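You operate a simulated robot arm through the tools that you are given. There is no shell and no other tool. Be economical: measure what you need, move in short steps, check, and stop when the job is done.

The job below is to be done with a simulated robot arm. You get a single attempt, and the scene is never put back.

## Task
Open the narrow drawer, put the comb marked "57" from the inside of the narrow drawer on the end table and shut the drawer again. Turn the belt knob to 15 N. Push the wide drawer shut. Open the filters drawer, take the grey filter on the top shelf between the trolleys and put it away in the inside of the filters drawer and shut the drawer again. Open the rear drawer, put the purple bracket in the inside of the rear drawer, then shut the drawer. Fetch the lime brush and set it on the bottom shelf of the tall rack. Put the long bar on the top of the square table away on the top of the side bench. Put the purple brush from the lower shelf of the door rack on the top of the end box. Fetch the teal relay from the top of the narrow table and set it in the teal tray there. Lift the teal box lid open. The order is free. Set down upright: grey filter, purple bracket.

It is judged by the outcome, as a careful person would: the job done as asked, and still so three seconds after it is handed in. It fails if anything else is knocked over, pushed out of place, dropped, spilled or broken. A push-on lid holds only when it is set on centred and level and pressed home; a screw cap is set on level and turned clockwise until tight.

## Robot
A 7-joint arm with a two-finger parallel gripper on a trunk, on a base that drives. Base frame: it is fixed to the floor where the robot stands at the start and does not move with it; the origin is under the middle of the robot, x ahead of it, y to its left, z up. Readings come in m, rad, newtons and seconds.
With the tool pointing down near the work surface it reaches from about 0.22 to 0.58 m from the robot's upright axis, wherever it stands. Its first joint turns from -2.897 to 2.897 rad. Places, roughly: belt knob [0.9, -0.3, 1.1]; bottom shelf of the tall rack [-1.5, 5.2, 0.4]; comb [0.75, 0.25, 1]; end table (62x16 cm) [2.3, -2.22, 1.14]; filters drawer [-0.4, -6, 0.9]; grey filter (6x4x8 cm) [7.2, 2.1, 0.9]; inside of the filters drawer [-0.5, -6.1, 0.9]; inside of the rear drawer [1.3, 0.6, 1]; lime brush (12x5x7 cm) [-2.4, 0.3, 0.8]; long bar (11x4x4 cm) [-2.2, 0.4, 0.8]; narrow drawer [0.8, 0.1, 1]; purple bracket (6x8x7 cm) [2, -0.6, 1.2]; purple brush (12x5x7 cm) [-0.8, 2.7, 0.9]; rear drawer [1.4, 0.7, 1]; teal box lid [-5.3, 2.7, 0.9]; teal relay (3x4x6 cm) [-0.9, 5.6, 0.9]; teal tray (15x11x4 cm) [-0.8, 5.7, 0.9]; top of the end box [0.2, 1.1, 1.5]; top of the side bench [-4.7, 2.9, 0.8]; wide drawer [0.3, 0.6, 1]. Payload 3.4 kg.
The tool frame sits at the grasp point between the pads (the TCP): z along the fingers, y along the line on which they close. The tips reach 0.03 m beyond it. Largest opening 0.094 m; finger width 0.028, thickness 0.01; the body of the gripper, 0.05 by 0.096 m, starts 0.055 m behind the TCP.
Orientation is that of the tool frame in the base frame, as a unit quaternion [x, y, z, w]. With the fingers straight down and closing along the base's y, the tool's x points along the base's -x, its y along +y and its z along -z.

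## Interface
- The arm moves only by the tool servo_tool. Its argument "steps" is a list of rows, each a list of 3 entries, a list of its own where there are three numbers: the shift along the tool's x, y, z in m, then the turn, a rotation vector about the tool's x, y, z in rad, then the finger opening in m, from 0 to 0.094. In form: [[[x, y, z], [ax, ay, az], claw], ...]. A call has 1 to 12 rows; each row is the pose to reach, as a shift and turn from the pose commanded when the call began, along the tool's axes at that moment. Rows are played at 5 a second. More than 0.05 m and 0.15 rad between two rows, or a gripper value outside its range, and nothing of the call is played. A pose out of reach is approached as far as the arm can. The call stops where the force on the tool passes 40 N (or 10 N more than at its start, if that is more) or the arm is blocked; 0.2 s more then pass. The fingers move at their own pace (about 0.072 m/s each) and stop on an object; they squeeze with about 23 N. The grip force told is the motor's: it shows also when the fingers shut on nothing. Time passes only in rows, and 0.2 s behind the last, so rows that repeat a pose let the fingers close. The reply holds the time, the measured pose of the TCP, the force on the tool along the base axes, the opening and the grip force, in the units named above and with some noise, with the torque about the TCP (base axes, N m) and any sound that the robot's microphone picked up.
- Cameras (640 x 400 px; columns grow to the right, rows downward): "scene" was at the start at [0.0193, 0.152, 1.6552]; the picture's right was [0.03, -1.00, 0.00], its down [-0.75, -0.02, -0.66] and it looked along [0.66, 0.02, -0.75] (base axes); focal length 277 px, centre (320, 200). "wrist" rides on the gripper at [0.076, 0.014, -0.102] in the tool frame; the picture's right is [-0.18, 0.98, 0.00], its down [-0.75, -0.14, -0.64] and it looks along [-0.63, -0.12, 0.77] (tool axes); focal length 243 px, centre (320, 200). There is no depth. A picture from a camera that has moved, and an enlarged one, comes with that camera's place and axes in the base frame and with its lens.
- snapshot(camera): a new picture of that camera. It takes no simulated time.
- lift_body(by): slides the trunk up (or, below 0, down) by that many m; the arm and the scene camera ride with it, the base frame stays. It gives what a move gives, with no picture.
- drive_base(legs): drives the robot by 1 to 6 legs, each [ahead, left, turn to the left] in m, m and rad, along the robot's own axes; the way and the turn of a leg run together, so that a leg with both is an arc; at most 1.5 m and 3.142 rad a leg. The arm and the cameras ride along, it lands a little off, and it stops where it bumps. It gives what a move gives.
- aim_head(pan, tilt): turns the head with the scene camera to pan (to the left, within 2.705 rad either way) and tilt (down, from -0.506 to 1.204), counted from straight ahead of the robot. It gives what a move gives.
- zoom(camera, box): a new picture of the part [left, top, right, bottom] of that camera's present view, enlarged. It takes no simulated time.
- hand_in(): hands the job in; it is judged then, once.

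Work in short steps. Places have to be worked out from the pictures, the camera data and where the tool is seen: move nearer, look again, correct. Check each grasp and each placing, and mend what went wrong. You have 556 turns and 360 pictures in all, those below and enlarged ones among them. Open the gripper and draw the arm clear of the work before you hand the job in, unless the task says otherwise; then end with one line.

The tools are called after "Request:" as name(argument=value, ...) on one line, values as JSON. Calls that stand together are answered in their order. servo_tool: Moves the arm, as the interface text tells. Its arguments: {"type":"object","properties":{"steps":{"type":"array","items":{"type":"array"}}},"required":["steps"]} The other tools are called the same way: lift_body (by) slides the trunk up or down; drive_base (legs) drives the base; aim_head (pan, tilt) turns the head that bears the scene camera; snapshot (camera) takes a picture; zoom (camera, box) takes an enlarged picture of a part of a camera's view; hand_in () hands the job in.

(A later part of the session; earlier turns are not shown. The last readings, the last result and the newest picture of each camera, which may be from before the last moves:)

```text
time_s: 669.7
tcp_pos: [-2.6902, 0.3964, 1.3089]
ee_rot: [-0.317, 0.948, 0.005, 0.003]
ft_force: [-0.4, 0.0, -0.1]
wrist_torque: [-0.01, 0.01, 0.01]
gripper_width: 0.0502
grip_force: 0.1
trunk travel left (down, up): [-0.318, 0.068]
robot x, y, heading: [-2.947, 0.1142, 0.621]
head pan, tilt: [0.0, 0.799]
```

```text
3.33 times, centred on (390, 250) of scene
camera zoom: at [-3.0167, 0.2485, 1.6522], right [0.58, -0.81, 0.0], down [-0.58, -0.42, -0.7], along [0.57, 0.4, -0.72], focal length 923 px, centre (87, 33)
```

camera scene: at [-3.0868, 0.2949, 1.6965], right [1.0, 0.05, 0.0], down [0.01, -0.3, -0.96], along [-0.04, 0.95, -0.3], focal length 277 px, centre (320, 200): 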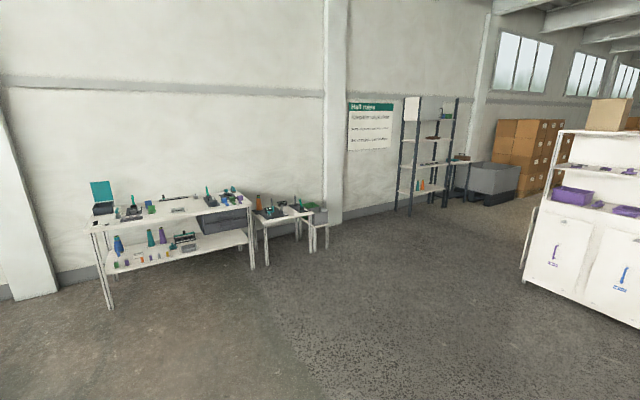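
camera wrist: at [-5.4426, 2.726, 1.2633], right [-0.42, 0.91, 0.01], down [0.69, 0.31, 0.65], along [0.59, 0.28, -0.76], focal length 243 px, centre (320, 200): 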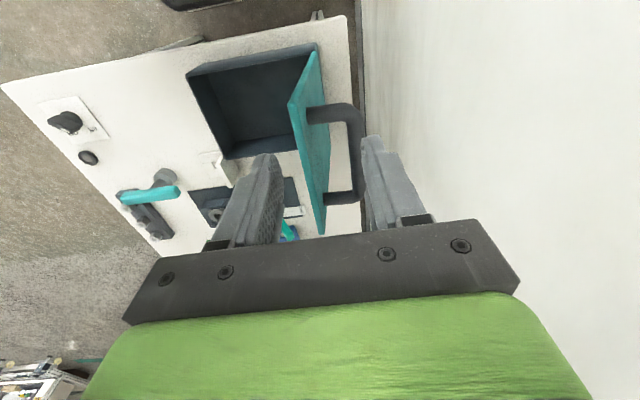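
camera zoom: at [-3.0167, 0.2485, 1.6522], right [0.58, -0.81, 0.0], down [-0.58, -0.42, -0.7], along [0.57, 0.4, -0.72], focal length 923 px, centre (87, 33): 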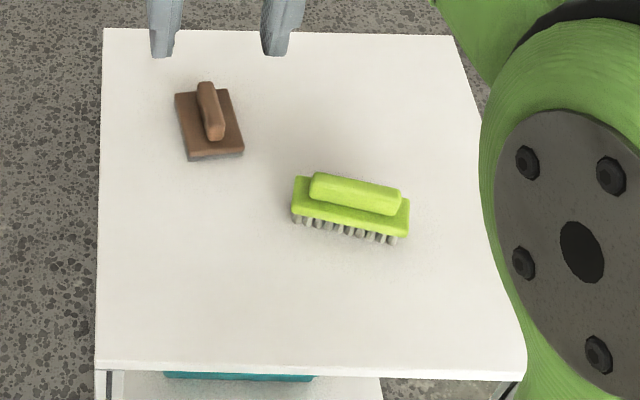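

The brush (plate with a handle bar on top) is turned ~0.34 rad. I drive slightly closer and to the right, then turn the tool to close across its width.

Request:
drive_base(legs=[[0.05, -0.12, 0]])

Request:
servo_tool(steps=[[[-0.02, 0, 0], [0, 0, -0.14], 0.08], [[-0.04, 0, 0], [0, 0, -0.28], 0.08], [[-0.06, 0, 0], [0, 0, -0.42], 0.085], [[-0.08, 0, 0], [0, 0, -0.56], 0.085], [[-0.1, 0, 0], [0, 0, -0.7], 0.085], [[-0.12, 0, 0], [0, 0, -0.84], 0.085], [[-0.13, 0, 0], [0, 0, -0.98], 0.085], [[-0.13, 0, 0], [0, 0, -1.12], 0.085], [[-0.13, 0, 0], [0, 0, -1.232], 0.085]])

Request:
lift_body(by=-0.2)

Request:
snapshot(camera="wrist")

Request:
snapshot(camera="scene")

```text
time_s: 671.0
tcp_pos: [-2.5787, 0.3265, 1.3089]
ee_rot: [-0.318, 0.948, 0.004, 0.003]
ft_force: [0.3, -0.7, 0.0]
wrist_torque: [0.0, 0.01, 0.02]
gripper_width: 0.0497
grip_force: 0.0
trunk travel left (down, up): [-0.318, 0.068]
robot x, y, heading: [-2.8376, 0.044, 0.618]
head pan, tilt: [0.0, 0.799]
```

```text
time_s: 673.0
tcp_pos: [-2.4757, 0.4052, 1.3095]
ee_rot: [0.808, -0.59, -0.003, -0.004]
ft_force: [-0.6, 0.1, -0.2]
wrist_torque: [0.0, 0.01, 0.02]
gripper_width: 0.0848
grip_force: 0.1
trunk travel left (down, up): [-0.318, 0.068]
robot x, y, heading: [-2.8393, 0.0403, 0.622]
head pan, tilt: [0.0, 0.799]
```

```text
time_s: 675.2
tcp_pos: [-2.4757, 0.4045, 1.1114]
ee_rot: [0.807, -0.59, -0.001, -0.006]
ft_force: [0.0, -0.4, 0.7]
wrist_torque: [0.01, 0.02, -0.01]
gripper_width: 0.0849
grip_force: 0.1
trunk travel left (down, up): [-0.118, 0.268]
robot x, y, heading: [-2.8352, 0.0443, 0.618]
head pan, tilt: [0.0, 0.799]
```

```text
132 pictures are left
camera wrist: at [-2.4678, 0.327, 1.2128], right [-0.99, -0.12, 0.0], down [-0.09, 0.75, 0.65], along [-0.08, 0.65, -0.76], focal length 243 px, centre (320, 200)
```

wrist: 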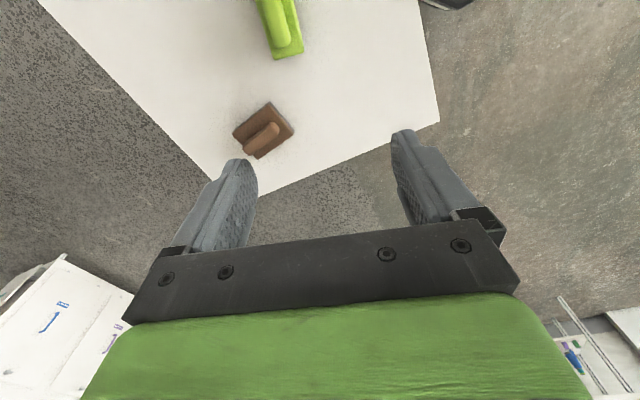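

```text
131 pictures are left
camera scene: at [-2.9062, 0.1782, 1.4524], right [0.58, -0.81, 0.0], down [-0.58, -0.42, -0.7], along [0.57, 0.41, -0.72], focal length 277 px, centre (320, 200)
```

scene: 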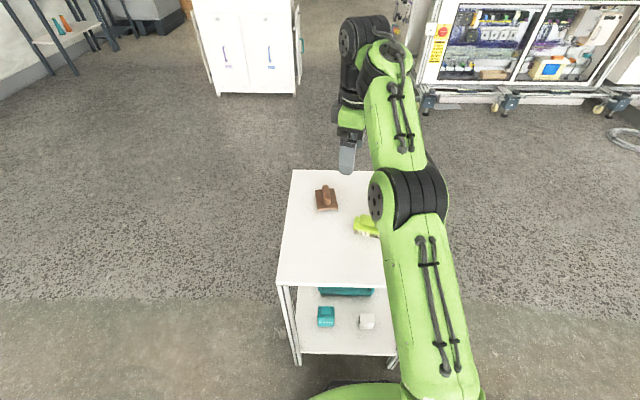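

I move over the brush's centre and descend partway.

Request:
servo_tool(steps=[[[0.03, -0.015, 0], [0, 0, 0], 0.085], [[0.06, -0.03, 0.01], [0, 0, 0], 0.085], [[0.078, -0.037, 0.04], [0, 0, 0], 0.085], [[0.078, -0.037, 0.08], [0, 0, 0], 0.085], [[0.078, -0.037, 0.12], [0, 0, 0], 0.085], [[0.078, -0.037, 0.15], [0, 0, 0], 0.085]])

Request:
snapshot(camera="wrist")

```text
time_s: 676.6
tcp_pos: [-2.4148, 0.3449, 0.9596]
ee_rot: [0.807, -0.591, -0.002, -0.006]
ft_force: [-0.6, 0.6, 0.2]
wrist_torque: [0.02, -0.01, 0.0]
gripper_width: 0.085
grip_force: 0.1
trunk travel left (down, up): [-0.118, 0.268]
robot x, y, heading: [-2.8346, 0.0445, 0.621]
head pan, tilt: [0.0, 0.799]
```

```text
130 pictures are left
camera wrist: at [-2.4058, 0.2667, 1.0617], right [-0.99, -0.12, 0.0], down [-0.09, 0.75, 0.65], along [-0.08, 0.65, -0.76], focal length 243 px, centre (320, 200)
```

wrist: 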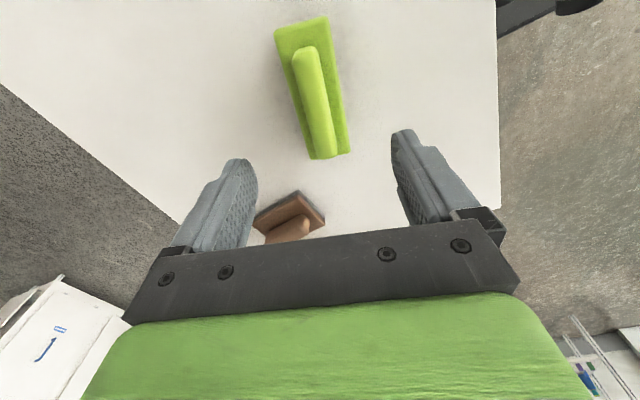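

Aligned within ~1.5 cm; I correct, descend to z≈0.84 and close.

Request:
servo_tool(steps=[[[0.012, -0.003, 0.04], [0, 0, 0], 0.085], [[0.012, -0.003, 0.08], [0, 0, 0], 0.085], [[0.012, -0.003, 0.118], [0, 0, 0], 0.085], [[0.012, -0.003, 0.118], [0, 0, 0], 0.05], [[0.012, -0.003, 0.118], [0, 0, 0], 0.03], [[0.012, -0.003, 0.118], [0, 0, 0], 0.02], [[0.012, -0.003, 0.118], [0, 0, 0], 0.02]])

Request:
snapshot(camera="wrist")

```text
time_s: 678.2
tcp_pos: [-2.4089, 0.3335, 0.8423]
ee_rot: [0.807, -0.591, -0.002, -0.004]
ft_force: [0.7, -0.8, -0.8]
wrist_torque: [-0.07, 0.01, -0.02]
gripper_width: 0.0444
grip_force: 22.7
trunk travel left (down, up): [-0.118, 0.268]
robot x, y, heading: [-2.8344, 0.0426, 0.617]
head pan, tilt: [0.0, 0.799]
```

```text
129 pictures are left
camera wrist: at [-2.4009, 0.2567, 0.9456], right [-0.99, -0.12, 0.0], down [-0.09, 0.75, 0.65], along [-0.08, 0.65, -0.76], focal length 243 px, centre (320, 200)
```

wrist: 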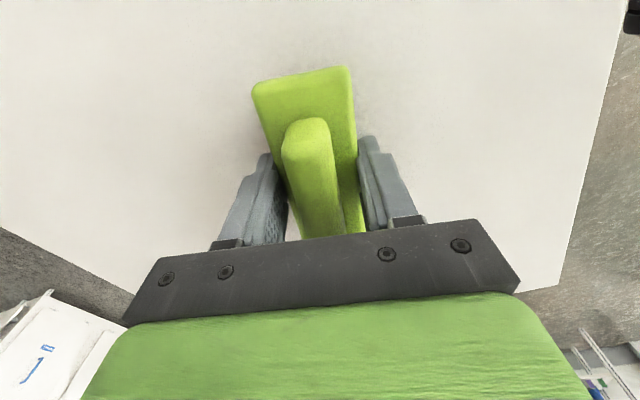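

Lime brush gripped. I lift it, back away from the table, turn and drive toward the tall rack.

Request:
servo_tool(steps=[[[0, 0, -0.04], [0, 0, 0], 0.02], [[0, 0, -0.08], [0, 0, 0], 0.02], [[0, 0, -0.12], [0, 0, 0], 0.02]])

Request:
lift_body(by=0.2)

Request:
drive_base(legs=[[-0.35, 0, 0], [0, 0, 1.566], [0.97, -0.82, 0], [0.97, -0.82, 0]])

Request:
drive_base(legs=[[0.32, -1.42, 0], [0.32, -1.42, 0]])

Request:
aim_head(pan=0.0, tilt=0.6)

Request:
snapshot(camera="scene")

```text
time_s: 679.0
tcp_pos: [-2.4112, 0.3323, 0.9626]
ee_rot: [0.807, -0.591, -0.003, -0.006]
ft_force: [-0.7, 0.7, -1.0]
wrist_torque: [-0.01, 0.0, -0.02]
gripper_width: 0.0444
grip_force: 22.9
trunk travel left (down, up): [-0.118, 0.268]
robot x, y, heading: [-2.8376, 0.0462, 0.621]
head pan, tilt: [0.0, 0.799]
```

```text
time_s: 681.2
tcp_pos: [-2.4094, 0.3323, 1.1606]
ee_rot: [0.807, -0.591, -0.003, -0.005]
ft_force: [0.8, 0.8, -1.4]
wrist_torque: [-0.02, -0.05, 0.02]
gripper_width: 0.0446
grip_force: 23.0
trunk travel left (down, up): [-0.318, 0.068]
robot x, y, heading: [-2.8359, 0.0427, 0.62]
head pan, tilt: [0.0, 0.799]
```

```text
time_s: 699.2
tcp_pos: [-3.1634, 2.7994, 1.1615]
ee_rot: [0.99, 0.143, -0.006, -0.002]
ft_force: [-0.6, 0.3, -1.5]
wrist_torque: [-0.03, -0.01, 0.03]
gripper_width: 0.0444
grip_force: 23.7
trunk travel left (down, up): [-0.318, 0.068]
robot x, y, heading: [-2.8812, 2.3631, 2.174]
head pan, tilt: [0.0, 0.799]
```

```text
time_s: 713.5
tcp_pos: [-1.1329, 4.9547, 1.1613]
ee_rot: [0.99, 0.141, -0.005, -0.002]
ft_force: [-0.1, 0.4, -1.7]
wrist_torque: [0.0, -0.03, -0.02]
gripper_width: 0.0444
grip_force: 22.8
trunk travel left (down, up): [-0.318, 0.068]
robot x, y, heading: [-0.8549, 4.5237, 2.164]
head pan, tilt: [0.0, 0.799]
```

```text
time_s: 714.2
tcp_pos: [-1.1352, 4.9555, 1.1612]
ee_rot: [0.99, 0.142, -0.005, -0.003]
ft_force: [-0.5, -0.5, -1.5]
wrist_torque: [-0.02, 0.04, 0.03]
gripper_width: 0.0443
grip_force: 23.0
trunk travel left (down, up): [-0.318, 0.068]
robot x, y, heading: [-0.8565, 4.5218, 2.165]
head pan, tilt: [0.0, 0.6]
```

```text
128 pictures are left
camera scene: at [-0.9964, 4.4599, 1.669], right [0.83, 0.56, 0.0], down [0.32, -0.47, -0.82], along [-0.46, 0.68, -0.57], focal length 277 px, centre (320, 200)
```

scene: 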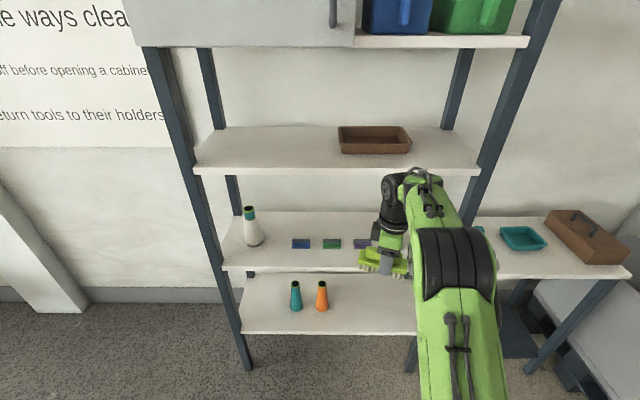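

I'm in front of the tall rack; bottom shelf edge is 0.77 m ahead at z 0.40, bottles at its left. I align the brush with the rack, lower the trunk fully and then the arm.

Request:
servo_tool(steps=[[[0, 0, 0], [0, 0, -0.11], 0.02], [[0, 0, 0], [0, 0, -0.22], 0.02], [[0, 0, 0], [0, 0, -0.327], 0.02]])

Request:
lift_body(by=-0.315)

Request:
servo_tool(steps=[[[0, 0, 0.04], [0, 0, 0], 0.02], [[0, 0, 0.08], [0, 0, 0], 0.02], [[0, 0, 0.12], [0, 0, 0], 0.02], [[0, 0, 0.16], [0, 0, 0], 0.02], [[0, 0, 0.2], [0, 0, 0], 0.02], [[0, 0, 0.24], [0, 0, 0], 0.02], [[0, 0, 0.28], [0, 0, 0], 0.02], [[0, 0, 0.32], [0, 0, 0], 0.02]])

Request:
snapshot(camera="scene")

```text
time_s: 715.0
tcp_pos: [-1.1341, 4.9562, 1.1618]
ee_rot: [0.953, 0.302, -0.005, -0.003]
ft_force: [0.5, -0.4, -1.3]
wrist_torque: [-0.02, 0.0, -0.03]
gripper_width: 0.0444
grip_force: 23.0
trunk travel left (down, up): [-0.318, 0.068]
robot x, y, heading: [-0.858, 4.5244, 2.169]
head pan, tilt: [0.0, 0.6]
```

```text
time_s: 718.1
tcp_pos: [-1.1343, 4.9567, 0.8461]
ee_rot: [0.953, 0.302, -0.005, -0.004]
ft_force: [-0.7, -0.9, -1.3]
wrist_torque: [0.03, -0.04, 0.01]
gripper_width: 0.0443
grip_force: 22.9
trunk travel left (down, up): [-0.003, 0.383]
robot x, y, heading: [-0.8591, 4.5238, 2.17]
head pan, tilt: [0.0, 0.6]
```

```text
time_s: 719.9
tcp_pos: [-1.1379, 4.9585, 0.5245]
ee_rot: [0.954, 0.301, -0.005, -0.004]
ft_force: [0.1, -0.9, -1.2]
wrist_torque: [0.06, 0.0, -0.01]
gripper_width: 0.0442
grip_force: 23.4
trunk travel left (down, up): [-0.003, 0.383]
robot x, y, heading: [-0.8579, 4.5254, 2.166]
head pan, tilt: [0.0, 0.6]
```

```text
127 pictures are left
camera scene: at [-0.9964, 4.4602, 1.3546], right [0.83, 0.56, 0.0], down [0.32, -0.47, -0.82], along [-0.46, 0.68, -0.57], focal length 277 px, centre (320, 200)
```

scene: 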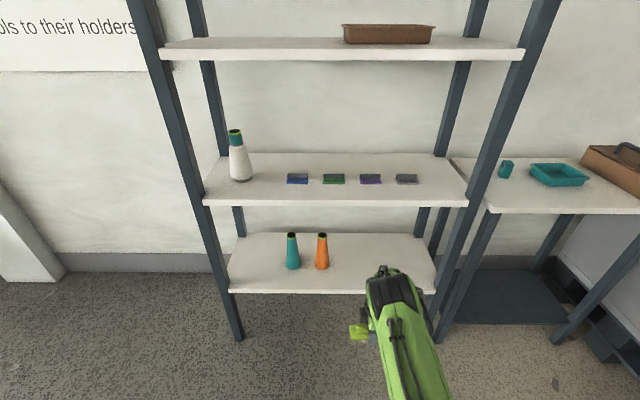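

The arm reaches low enough. I drive forward 0.2 m and right 0.07 m, then check clearance to the upper shelf.

Request:
drive_base(legs=[[0.2, -0.07, 0.015]])

Request:
snapshot(camera="scene")

Request:
snapshot(camera="wrist")

```text
time_s: 721.6
tcp_pos: [-1.1972, 5.1572, 0.5258]
ee_rot: [0.952, 0.306, -0.004, -0.003]
ft_force: [-0.2, 0.7, -1.5]
wrist_torque: [0.02, -0.01, -0.01]
gripper_width: 0.0443
grip_force: 23.2
trunk travel left (down, up): [-0.003, 0.383]
robot x, y, heading: [-0.9086, 4.7264, 2.182]
head pan, tilt: [0.0, 0.6]
```

```text
126 pictures are left
camera scene: at [-1.0502, 4.6607, 1.3546], right [0.82, 0.57, 0.0], down [0.32, -0.46, -0.82], along [-0.47, 0.68, -0.57], focal length 277 px, centre (320, 200)
```

scene: 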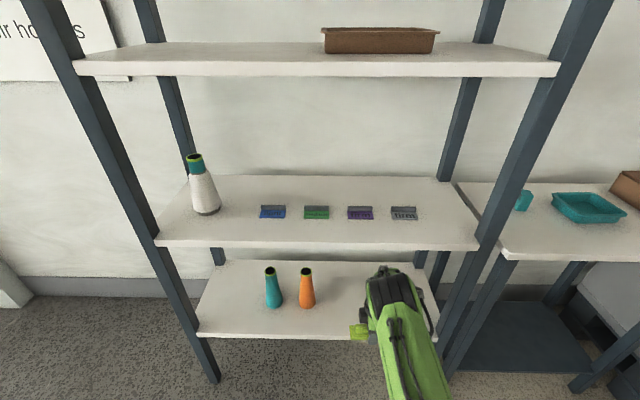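

```text
125 pictures are left
camera wrist: at [-1.1268, 5.1886, 0.6274], right [0.42, -0.91, -0.01], down [-0.69, -0.33, 0.65], along [-0.59, -0.27, -0.76], focal length 243 px, centre (320, 200)
```

wrist: 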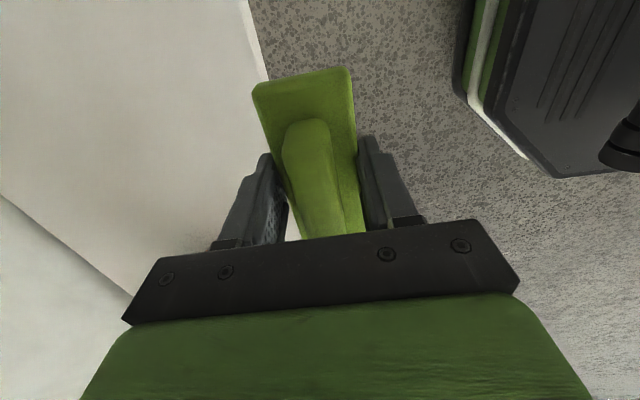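

The brush is still 4 cm short of the shelf edge. I lower 4.5 cm (to pass the wrist under the upper shelf) and drive 0.1 m forward.

Request:
servo_tool(steps=[[[0, 0, 0.02], [0, 0, 0], 0.02], [[0, 0, 0.045], [0, 0, 0], 0.02]])

Request:
drive_base(legs=[[0.1, 0, 0]])

Request:
snapshot(camera="scene")

Request:
snapshot(camera="wrist")

```text
time_s: 722.2
tcp_pos: [-1.1977, 5.1557, 0.4794]
ee_rot: [0.952, 0.307, -0.004, -0.003]
ft_force: [-0.3, -0.2, -1.5]
wrist_torque: [0.03, 0.0, 0.0]
gripper_width: 0.0443
grip_force: 22.9
trunk travel left (down, up): [-0.003, 0.383]
robot x, y, heading: [-0.9101, 4.7247, 2.184]
head pan, tilt: [0.0, 0.6]
```

```text
time_s: 723.3
tcp_pos: [-1.253, 5.2358, 0.4781]
ee_rot: [0.952, 0.306, -0.005, -0.004]
ft_force: [-0.1, 0.3, -1.5]
wrist_torque: [0.0, 0.0, 0.01]
gripper_width: 0.0446
grip_force: 22.8
trunk travel left (down, up): [-0.003, 0.383]
robot x, y, heading: [-0.9619, 4.8059, 2.184]
head pan, tilt: [0.0, 0.6]
```

```text
124 pictures are left
camera scene: at [-1.1068, 4.7415, 1.3546], right [0.82, 0.57, 0.0], down [0.32, -0.46, -0.82], along [-0.47, 0.68, -0.57], focal length 277 px, centre (320, 200)
```

scene: 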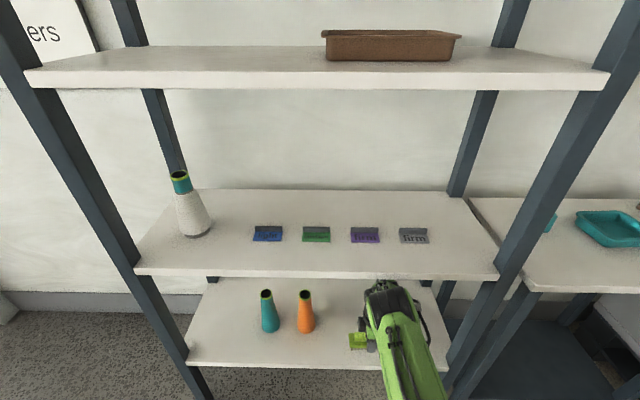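

```text
123 pictures are left
camera wrist: at [-1.1832, 5.2684, 0.582], right [0.42, -0.91, -0.01], down [-0.69, -0.33, 0.65], along [-0.59, -0.27, -0.76], focal length 243 px, centre (320, 200)
```

wrist: 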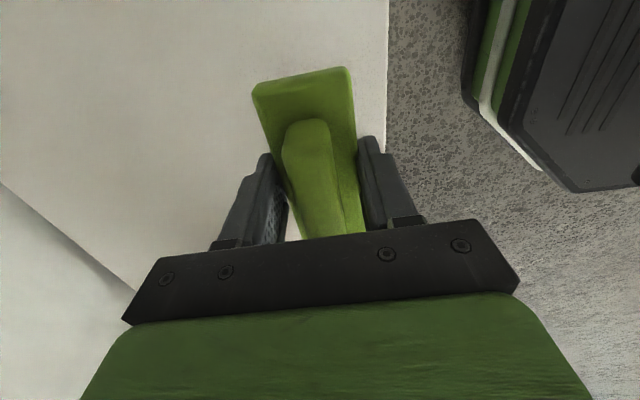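

The brush is 5 cm inside the edge. I move 2 cm further in with the arm and lower to contact.

Request:
servo_tool(steps=[[[0, -0.02, 0], [0, 0, 0], 0.02], [[0, -0.02, 0.012], [0, 0, 0], 0.02], [[0, -0.02, 0.02], [0, 0, 0], 0.02], [[0, -0.02, 0.027], [0, 0, 0], 0.02], [[0, -0.02, 0.034], [0, 0, 0], 0.02], [[0, -0.02, 0.041], [0, 0, 0], 0.02], [[0, -0.02, 0.048], [0, 0, 0], 0.02], [[0, -0.02, 0.055], [0, 0, 0], 0.02]])

Request:
snapshot(camera="wrist")

```text
time_s: 724.9
tcp_pos: [-1.2663, 5.2542, 0.4404]
ee_rot: [0.952, 0.307, -0.005, -0.005]
ft_force: [2.4, -3.6, 15.7]
wrist_torque: [-0.26, -0.35, -0.01]
gripper_width: 0.0445
grip_force: 22.4
trunk travel left (down, up): [-0.003, 0.383]
robot x, y, heading: [-0.9685, 4.8032, 2.178]
head pan, tilt: [0.0, 0.6]
stopped in row 7: the force on the tool passed its limit at 46 N (the readings are from after the stop); the commanded pose is now the measured one
```

```text
122 pictures are left
camera wrist: at [-1.1965, 5.2864, 0.5429], right [0.42, -0.91, -0.01], down [-0.69, -0.33, 0.65], along [-0.59, -0.27, -0.76], focal length 243 px, centre (320, 200)
```

wrist: 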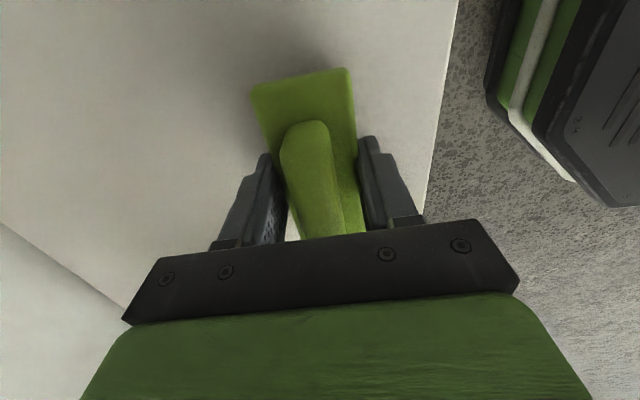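

Contact (z 0.440, shelf at ≈0.40). I release; opening only as far as needed, then rise a little and back out.

Request:
servo_tool(steps=[[[0, 0, -0.001], [0, 0, 0], 0.045], [[0, 0, -0.002], [0, 0, 0], 0.065], [[0, 0, -0.002], [0, 0, 0], 0.075], [[0, 0, -0.02], [0, 0, 0], 0.08], [[0, 0, -0.045], [0, 0, 0], 0.085], [[0, 0, -0.055], [0, 0, 0], 0.085]])

Request:
snapshot(camera="wrist")

```text
time_s: 726.3
tcp_pos: [-1.2657, 5.2529, 0.492]
ee_rot: [0.952, 0.306, -0.005, -0.005]
ft_force: [-0.1, 1.1, -0.3]
wrist_torque: [0.03, 0.0, 0.0]
gripper_width: 0.0849
grip_force: 0.1
trunk travel left (down, up): [-0.003, 0.383]
robot x, y, heading: [-0.9692, 4.8096, 2.179]
head pan, tilt: [0.0, 0.6]
```

```text
121 pictures are left
camera wrist: at [-1.1947, 5.2855, 0.5955], right [0.42, -0.91, -0.01], down [-0.69, -0.33, 0.65], along [-0.59, -0.27, -0.76], focal length 243 px, centre (320, 200)
```

wrist: 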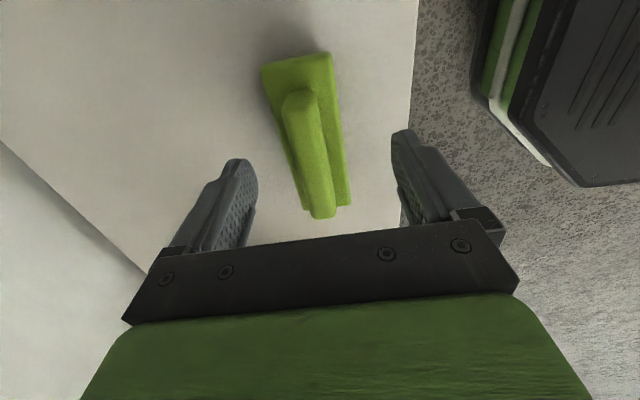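

To avoid dragging the fingers over the brush under the shelf above, I slide left along its length until clear, then back out.

Request:
servo_tool(steps=[[[-0.03, 0, 0], [0, 0, 0], 0.085], [[-0.06, 0, 0], [0, 0, 0], 0.085], [[-0.092, 0, 0], [0, 0, 0], 0.085], [[-0.092, 0.04, 0], [0, 0, 0], 0.085], [[-0.092, 0.08, 0], [0, 0, 0], 0.085], [[-0.092, 0.12, 0], [0, 0, 0], 0.085], [[-0.092, 0.16, 0], [0, 0, 0], 0.085]])

Request:
drive_base(legs=[[-0.3, 0, 0]])

Request:
snapshot(camera="scene")

```text
time_s: 727.9
tcp_pos: [-1.2472, 5.0697, 0.4912]
ee_rot: [0.952, 0.307, -0.005, -0.004]
ft_force: [0.2, -0.6, 0.1]
wrist_torque: [0.01, -0.01, 0.0]
gripper_width: 0.085
grip_force: 0.1
trunk travel left (down, up): [-0.003, 0.383]
robot x, y, heading: [-0.9673, 4.8067, 2.181]
head pan, tilt: [0.0, 0.6]
```

```text
time_s: 729.9
tcp_pos: [-1.0787, 4.8283, 0.4911]
ee_rot: [0.952, 0.307, -0.005, -0.004]
ft_force: [0.0, 0.2, 0.0]
wrist_torque: [0.0, 0.01, 0.01]
gripper_width: 0.0851
grip_force: 0.1
trunk travel left (down, up): [-0.003, 0.383]
robot x, y, heading: [-0.7992, 4.5672, 2.187]
head pan, tilt: [0.0, 0.6]
```

```text
120 pictures are left
camera scene: at [-0.9369, 4.4989, 1.3546], right [0.82, 0.58, 0.0], down [0.33, -0.46, -0.83], along [-0.47, 0.68, -0.56], focal length 277 px, centre (320, 200)
```

scene: 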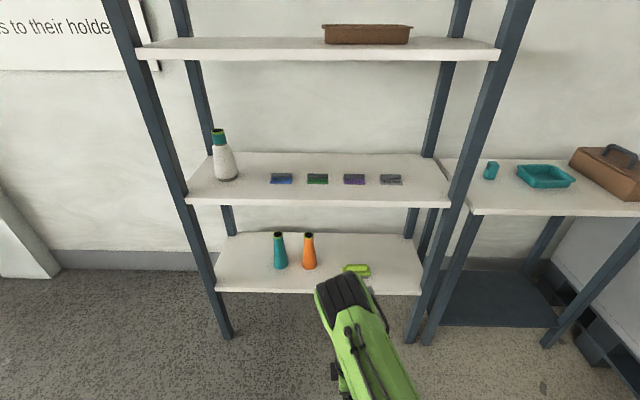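

The lime brush is on the bottom shelf, nothing disturbed. Now the teal relay and tray on the narrow table at right: I raise up and drive over.

Request:
servo_tool(steps=[[[0, 0, -0.045], [0, 0, 0], 0.07], [[0, 0, -0.09], [0, 0, 0], 0.06], [[0, 0, -0.135], [0, 0, 0], 0.06], [[0, 0, -0.18], [0, 0, 0], 0.06], [[0, 0, -0.22], [0, 0, 0], 0.06]])

Request:
lift_body(by=0.37)

Request:
drive_base(legs=[[0, -0.6, 0], [0.25, 0, 0]])

Request:
aim_head(pan=0.0, tilt=0.8)

Request:
snapshot(camera="scene")

Request:
snapshot(camera="wrist")

```text
time_s: 731.1
tcp_pos: [-1.0776, 4.8272, 0.7108]
ee_rot: [0.951, 0.309, -0.005, -0.004]
ft_force: [0.7, -0.5, -0.1]
wrist_torque: [0.02, 0.03, 0.0]
gripper_width: 0.06
grip_force: 0.0
trunk travel left (down, up): [-0.003, 0.383]
robot x, y, heading: [-0.7981, 4.5637, 2.187]
head pan, tilt: [0.0, 0.6]
```

```text
time_s: 734.7
tcp_pos: [-1.0786, 4.8275, 1.0808]
ee_rot: [0.951, 0.309, -0.005, -0.005]
ft_force: [0.2, -0.3, -0.1]
wrist_torque: [-0.01, -0.01, -0.04]
gripper_width: 0.0601
grip_force: 0.1
trunk travel left (down, up): [-0.373, 0.013]
robot x, y, heading: [-0.7981, 4.5669, 2.183]
head pan, tilt: [0.0, 0.6]
```

```text
time_s: 739.5
tcp_pos: [-0.7371, 5.378, 1.0805]
ee_rot: [0.951, 0.309, -0.005, -0.003]
ft_force: [0.3, -0.5, 0.7]
wrist_torque: [-0.03, 0.02, 0.04]
gripper_width: 0.0599
grip_force: 0.0
trunk travel left (down, up): [-0.373, 0.013]
robot x, y, heading: [-0.4553, 5.1161, 2.185]
head pan, tilt: [0.0, 0.6]
```

```text
time_s: 740.2
tcp_pos: [-0.7367, 5.3783, 1.081]
ee_rot: [0.951, 0.31, -0.006, -0.004]
ft_force: [-0.2, 0.5, -0.2]
wrist_torque: [-0.05, -0.01, 0.0]
gripper_width: 0.0598
grip_force: 0.0
trunk travel left (down, up): [-0.373, 0.013]
robot x, y, heading: [-0.4567, 5.1164, 2.187]
head pan, tilt: [0.0, 0.799]
```

```text
119 pictures are left
camera scene: at [-0.5905, 5.0433, 1.7075], right [0.82, 0.58, 0.0], down [0.41, -0.58, -0.7], along [-0.4, 0.57, -0.72], focal length 277 px, centre (320, 200)
```

scene: 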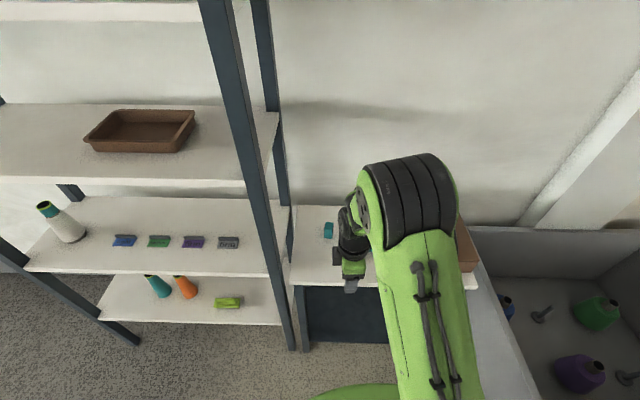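

```text
118 pictures are left
camera wrist: at [-0.6663, 5.4101, 1.1833], right [0.43, -0.9, -0.01], down [-0.68, -0.33, 0.65], along [-0.59, -0.27, -0.76], focal length 243 px, centre (320, 200)
```

wrist: 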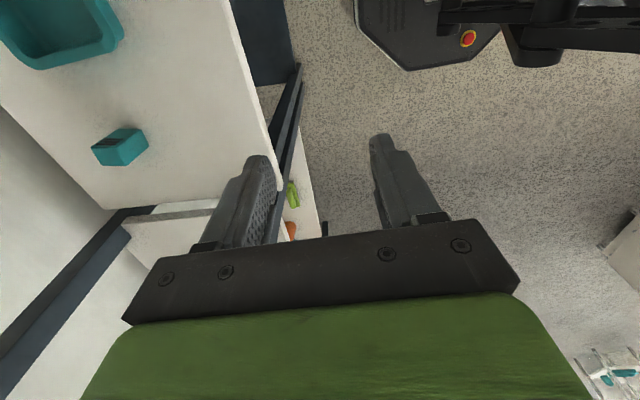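

Relay at (−0.94, 5.595), z top ≈0.86; tray just to its right. I drive 0.14 m closer, and bring the hand above the relay.

Request:
drive_base(legs=[[0.14, 0, 0]])

Request:
servo_tool(steps=[[[-0.03, -0.03, 0], [0, 0, 0], 0.07], [[-0.06, -0.06, 0], [0, 0, 0], 0.07], [[-0.085, -0.1, 0], [0, 0, 0], 0.07], [[-0.09, -0.14, 0], [0, 0, 0], 0.07]])

Request:
snapshot(camera="wrist")

Request:
snapshot(camera="scene")

```text
time_s: 741.6
tcp_pos: [-0.8178, 5.4912, 1.0806]
ee_rot: [0.951, 0.309, -0.005, -0.004]
ft_force: [-0.3, 0.9, 0.3]
wrist_torque: [0.03, 0.03, 0.04]
gripper_width: 0.0599
grip_force: 0.1
trunk travel left (down, up): [-0.373, 0.013]
robot x, y, heading: [-0.5329, 5.2334, 2.183]
head pan, tilt: [0.0, 0.799]
```

```text
time_s: 742.6
tcp_pos: [-0.9741, 5.5529, 1.0829]
ee_rot: [0.951, 0.31, -0.004, -0.004]
ft_force: [-0.6, -0.3, 0.3]
wrist_torque: [-0.01, 0.01, -0.01]
gripper_width: 0.0699
grip_force: 0.1
trunk travel left (down, up): [-0.373, 0.013]
robot x, y, heading: [-0.536, 5.2317, 2.19]
head pan, tilt: [0.0, 0.799]
```

```text
117 pictures are left
camera wrist: at [-0.9043, 5.586, 1.1858], right [0.43, -0.9, -0.01], down [-0.68, -0.33, 0.65], along [-0.59, -0.27, -0.76], focal length 243 px, centre (320, 200)
```

wrist: 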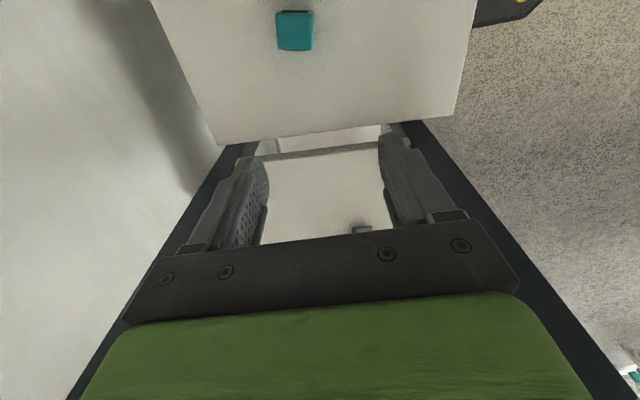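

```text
116 pictures are left
camera scene: at [-0.6727, 5.1596, 1.7074], right [0.82, 0.58, 0.0], down [0.41, -0.59, -0.7], along [-0.4, 0.57, -0.72], focal length 277 px, centre (320, 200)
```

scene: 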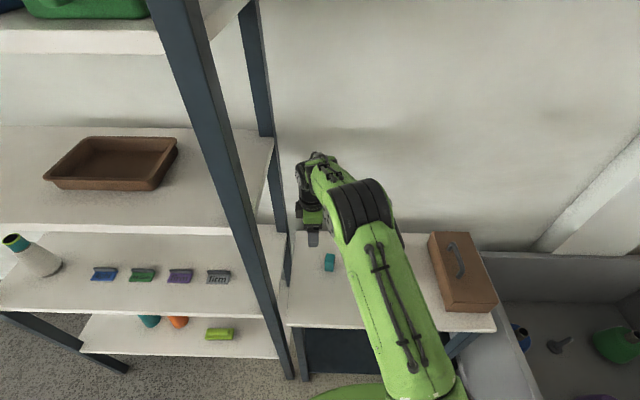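

Request:
servo_tool(steps=[[[0.025, -0.011, 0.02], [0, 0, 0], 0.07], [[0.048, -0.022, 0.05], [0, 0, 0], 0.07], [[0.048, -0.022, 0.09], [0, 0, 0], 0.07], [[0.048, -0.022, 0.12], [0, 0, 0], 0.07]])

Request:
snapshot(camera="wrist")

```text
time_s: 743.6
tcp_pos: [-0.9485, 5.599, 0.9628]
ee_rot: [0.951, 0.31, -0.005, -0.005]
ft_force: [-0.6, -0.8, -0.1]
wrist_torque: [0.03, 0.0, 0.02]
gripper_width: 0.07
grip_force: 0.0
trunk travel left (down, up): [-0.373, 0.013]
robot x, y, heading: [-0.5377, 5.2301, 2.184]
head pan, tilt: [0.0, 0.799]
```

```text
115 pictures are left
camera wrist: at [-0.8782, 5.6321, 1.0655], right [0.43, -0.9, -0.01], down [-0.68, -0.33, 0.65], along [-0.59, -0.27, -0.76], focal length 243 px, centre (320, 200)
```

wrist: 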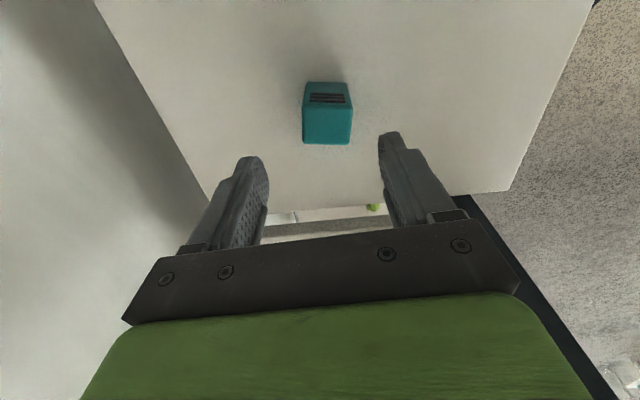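

Nearly centred; small correction, descend to z≈0.845 and close.

Request:
servo_tool(steps=[[[-0.007, 0.005, 0.04], [0, 0, 0], 0.07], [[-0.007, 0.005, 0.08], [0, 0, 0], 0.07], [[-0.007, 0.005, 0.116], [0, 0, 0], 0.07], [[-0.007, 0.005, 0.116], [0, 0, 0], 0.04], [[-0.007, 0.005, 0.116], [0, 0, 0], 0.02], [[-0.007, 0.005, 0.116], [0, 0, 0], 0.02]])

Request:
snapshot(camera="wrist")

```text
time_s: 744.3
tcp_pos: [-0.95, 5.5929, 0.8707]
ee_rot: [0.951, 0.31, -0.005, -0.005]
ft_force: [4.4, -0.5, 8.2]
wrist_torque: [-0.25, -0.45, 0.1]
gripper_width: 0.0716
grip_force: 1.6
trunk travel left (down, up): [-0.373, 0.013]
robot x, y, heading: [-0.535, 5.231, 2.186]
head pan, tilt: [0.0, 0.799]
stopped in row 3: the force on the tool passed its limit at 157 N (the readings are from after the stop); the commanded pose is now the measured one
```

```text
114 pictures are left
camera wrist: at [-0.881, 5.625, 0.9729], right [0.43, -0.9, -0.01], down [-0.68, -0.34, 0.65], along [-0.59, -0.27, -0.76], focal length 243 px, centre (320, 200)
```

wrist: 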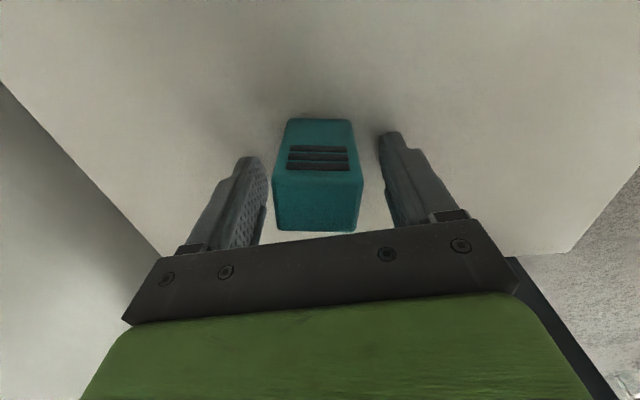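

The tips struck the table: its top is at z≈0.84. I rise 1 cm and close on the relay.

Request:
servo_tool(steps=[[[0, 0, -0.006], [0, 0, 0], 0.07], [[0, 0, -0.011], [0, 0, 0], 0.07], [[0, 0, -0.011], [0, 0, 0], 0.04], [[0, 0, -0.011], [0, 0, 0], 0.02], [[0, 0, -0.011], [0, 0, 0], 0.02], [[0, 0, -0.011], [0, 0, 0], 0.02]])

Request:
snapshot(camera="wrist")

Request:
snapshot(camera="scene")

```text
time_s: 745.7
tcp_pos: [-0.9526, 5.5922, 0.881]
ee_rot: [0.951, 0.31, -0.005, -0.005]
ft_force: [0.4, -0.1, 0.2]
wrist_torque: [-0.02, 0.0, -0.06]
gripper_width: 0.0404
grip_force: 22.8
trunk travel left (down, up): [-0.373, 0.013]
robot x, y, heading: [-0.5337, 5.2331, 2.184]
head pan, tilt: [0.0, 0.799]
```

```text
113 pictures are left
camera wrist: at [-0.8817, 5.625, 0.9827], right [0.43, -0.9, -0.01], down [-0.68, -0.34, 0.65], along [-0.59, -0.27, -0.76], focal length 243 px, centre (320, 200)
```

wrist: 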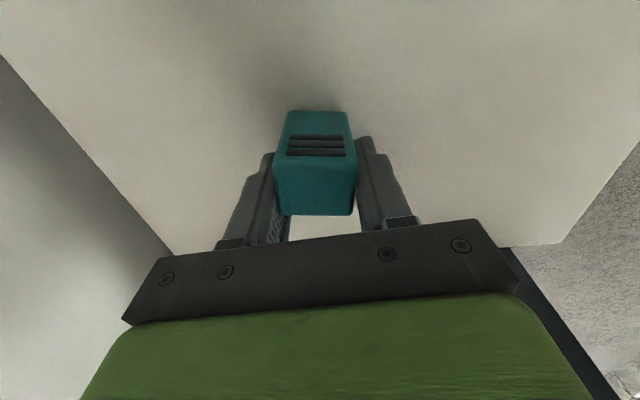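

```text
112 pictures are left
camera scene: at [-0.6717, 5.1579, 1.7074], right [0.82, 0.58, 0.0], down [0.41, -0.59, -0.7], along [-0.4, 0.57, -0.72], focal length 277 px, centre (320, 200)
```

scene: 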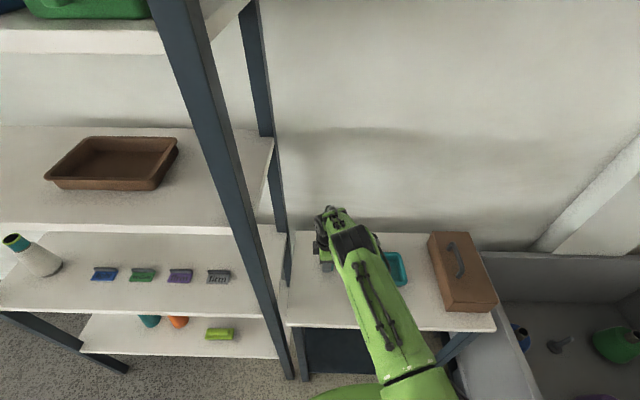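

Relay gripped. I lift it and carry it right over the tray centre (≈(−0.77, 5.676)).

Request:
servo_tool(steps=[[[0, 0, -0.04], [0, 0, 0], 0.02], [[0, 0, -0.08], [0, 0, 0], 0.02], [[0, 0, -0.12], [0, 0, 0], 0.02], [[0.04, 0.01, -0.12], [0, 0, 0], 0.02], [[0.08, 0.02, -0.12], [0, 0, 0], 0.02], [[0.12, 0.03, -0.12], [0, 0, 0], 0.02], [[0.16, 0.036, -0.12], [0, 0, 0], 0.02], [[0.19, 0.036, -0.12], [0, 0, 0], 0.02]])

Request:
snapshot(camera="wrist")

Request:
snapshot(camera="scene")

```text
time_s: 747.5
tcp_pos: [-0.7747, 5.6759, 0.9988]
ee_rot: [0.95, 0.311, -0.004, -0.006]
ft_force: [0.5, 0.1, -0.5]
wrist_torque: [0.02, -0.01, -0.03]
gripper_width: 0.0405
grip_force: 23.0
trunk travel left (down, up): [-0.373, 0.013]
robot x, y, heading: [-0.5355, 5.2296, 2.189]
head pan, tilt: [0.0, 0.799]
```

```text
111 pictures are left
camera wrist: at [-0.7038, 5.7089, 1.1014], right [0.43, -0.9, -0.01], down [-0.68, -0.34, 0.65], along [-0.59, -0.27, -0.76], focal length 243 px, centre (320, 200)
```

wrist: 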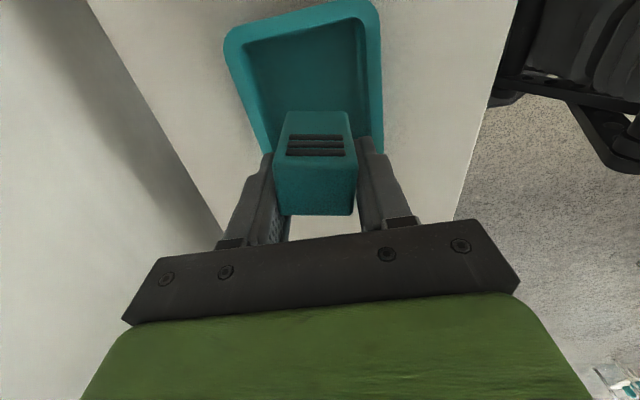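

```text
110 pictures are left
camera scene: at [-0.6708, 5.1586, 1.7075], right [0.82, 0.58, 0.0], down [0.41, -0.59, -0.7], along [-0.4, 0.57, -0.72], focal length 277 px, centre (320, 200)
```

scene: 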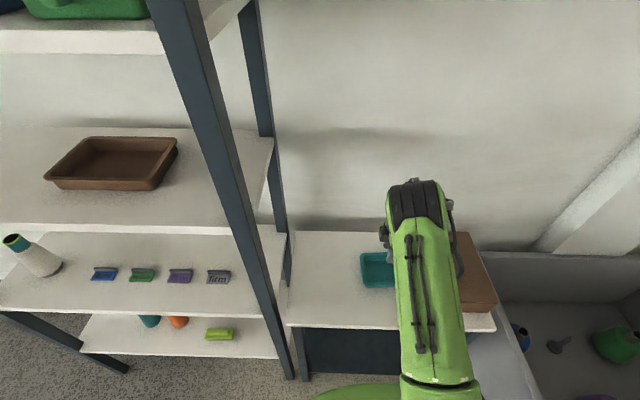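

Centred over the tray. I lower slowly into it.

Request:
servo_tool(steps=[[[0, 0, 0.03], [0, 0, 0], 0.02], [[0, 0, 0.06], [0, 0, 0], 0.02], [[0, 0, 0.085], [0, 0, 0], 0.02], [[0, 0, 0.093], [0, 0, 0], 0.02], [[0, 0, 0.099], [0, 0, 0], 0.02], [[0, 0, 0.104], [0, 0, 0], 0.02], [[0, 0, 0.109], [0, 0, 0], 0.02], [[0, 0, 0.114], [0, 0, 0], 0.02], [[0, 0, 0.118], [0, 0, 0], 0.02]])

Request:
snapshot(camera="wrist")

```text
time_s: 749.5
tcp_pos: [-0.7771, 5.6766, 0.8834]
ee_rot: [0.951, 0.31, -0.006, -0.008]
ft_force: [-2.3, 0.9, 18.2]
wrist_torque: [-0.13, -0.26, -0.06]
gripper_width: 0.0403
grip_force: 23.2
trunk travel left (down, up): [-0.373, 0.013]
robot x, y, heading: [-0.537, 5.2293, 2.183]
head pan, tilt: [0.0, 0.799]
```

```text
109 pictures are left
camera wrist: at [-0.707, 5.7083, 0.9858], right [0.43, -0.9, -0.02], down [-0.68, -0.34, 0.65], along [-0.59, -0.27, -0.76], focal length 243 px, centre (320, 200)
```

wrist: 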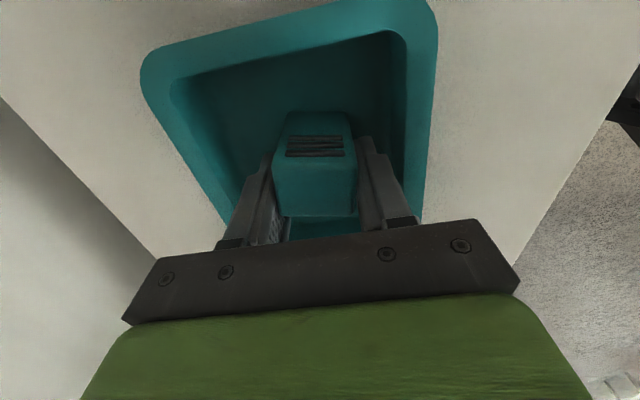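

Contact on the tray floor (z 0.883, 18 N). I release with a small opening and rise.

Request:
servo_tool(steps=[[[0, 0, -0.002], [0, 0, 0], 0.045], [[0, 0, -0.002], [0, 0, 0], 0.056], [[0, 0, -0.002], [0, 0, 0], 0.056], [[0, 0, -0.03], [0, 0, 0], 0.056], [[0, 0, -0.07], [0, 0, 0], 0.056], [[0, 0, -0.11], [0, 0, 0], 0.056], [[0, 0, -0.15], [0, 0, 0], 0.056]])

Request:
snapshot(camera="wrist")

```text
time_s: 751.1
tcp_pos: [-0.7753, 5.6735, 1.0316]
ee_rot: [0.951, 0.31, -0.004, -0.006]
ft_force: [0.0, -0.1, 0.1]
wrist_torque: [-0.01, 0.05, 0.0]
gripper_width: 0.056
grip_force: 0.2
trunk travel left (down, up): [-0.373, 0.013]
robot x, y, heading: [-0.5388, 5.2333, 2.188]
head pan, tilt: [0.0, 0.799]
```

```text
108 pictures are left
camera wrist: at [-0.705, 5.7055, 1.1343], right [0.43, -0.9, -0.01], down [-0.68, -0.34, 0.65], along [-0.59, -0.27, -0.76], focal length 243 px, centre (320, 200)
```

wrist: 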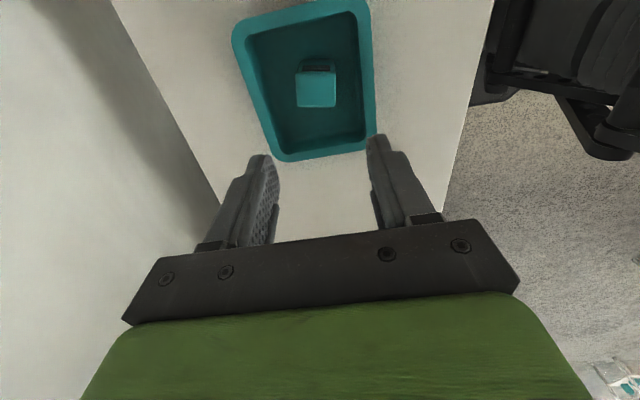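

The relay stands in the tray. Next, the purple brush on the door rack's lower shelf: I retract and drive round to the rack's front.

Request:
servo_tool(steps=[[[0, 0.04, -0.03], [0, 0, 0], 0.056], [[0, 0.08, -0.06], [0, 0, 0], 0.056], [[0, 0.12, -0.1], [0, 0, 0], 0.056], [[0, 0.15, -0.14], [0, 0, 0], 0.056]])

Request:
drive_base(legs=[[-0.6, 0, 0], [0, 1.35, 0], [0, 1.35, 0], [0, 0, -1.575], [0, -1.25, 0]])

Request:
aim_head(pan=0.0, tilt=0.5)

Request:
snapshot(camera="scene")

```text
refused: row 3 steps farther than a row can; nothing moved
```

```text
time_s: 777.1
tcp_pos: [-1.2957, 2.3977, 1.0316]
ee_rot: [0.885, -0.466, 0.001, -0.008]
ft_force: [-0.4, -0.4, 0.5]
wrist_torque: [0.02, 0.01, 0.04]
gripper_width: 0.0557
grip_force: 0.0
trunk travel left (down, up): [-0.373, 0.013]
robot x, y, heading: [-1.7456, 2.1737, 0.587]
head pan, tilt: [0.0, 0.799]
```

```text
time_s: 777.9
tcp_pos: [-1.2961, 2.3987, 1.0311]
ee_rot: [0.885, -0.466, 0.001, -0.008]
ft_force: [-0.7, -0.7, 1.2]
wrist_torque: [0.02, -0.01, -0.02]
gripper_width: 0.0561
grip_force: 0.1
trunk travel left (down, up): [-0.373, 0.013]
robot x, y, heading: [-1.7463, 2.1751, 0.584]
head pan, tilt: [0.0, 0.499]
```

```text
107 pictures are left
camera scene: at [-1.8035, 2.3145, 1.7333], right [0.55, -0.83, 0.0], down [-0.4, -0.27, -0.88], along [0.73, 0.49, -0.48], focal length 277 px, centre (320, 200)
```

scene: 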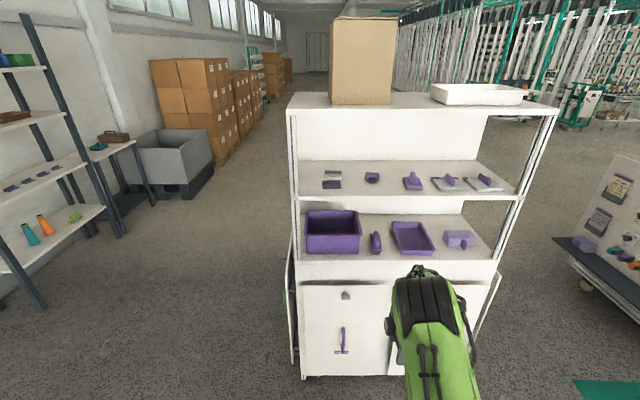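

Request:
zoom(camera="scene", box=[280, 150, 520, 290])

```text
2.67 times, centred on (400, 220) of scene
camera zoom: at [-1.8035, 2.3145, 1.7333], right [0.55, -0.83, 0.0], down [-0.4, -0.27, -0.88], along [0.73, 0.49, -0.48], focal length 739 px, centre (107, 147)
```

zoom: 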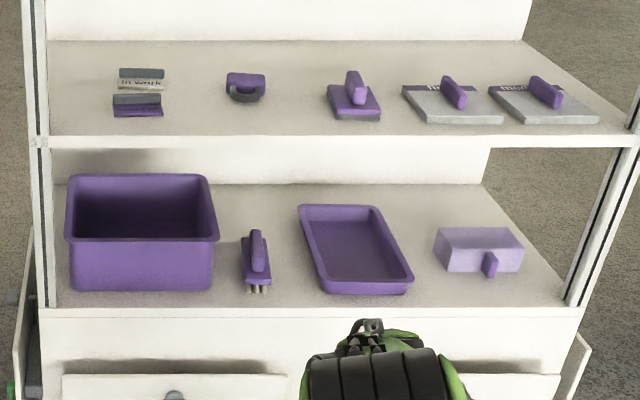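

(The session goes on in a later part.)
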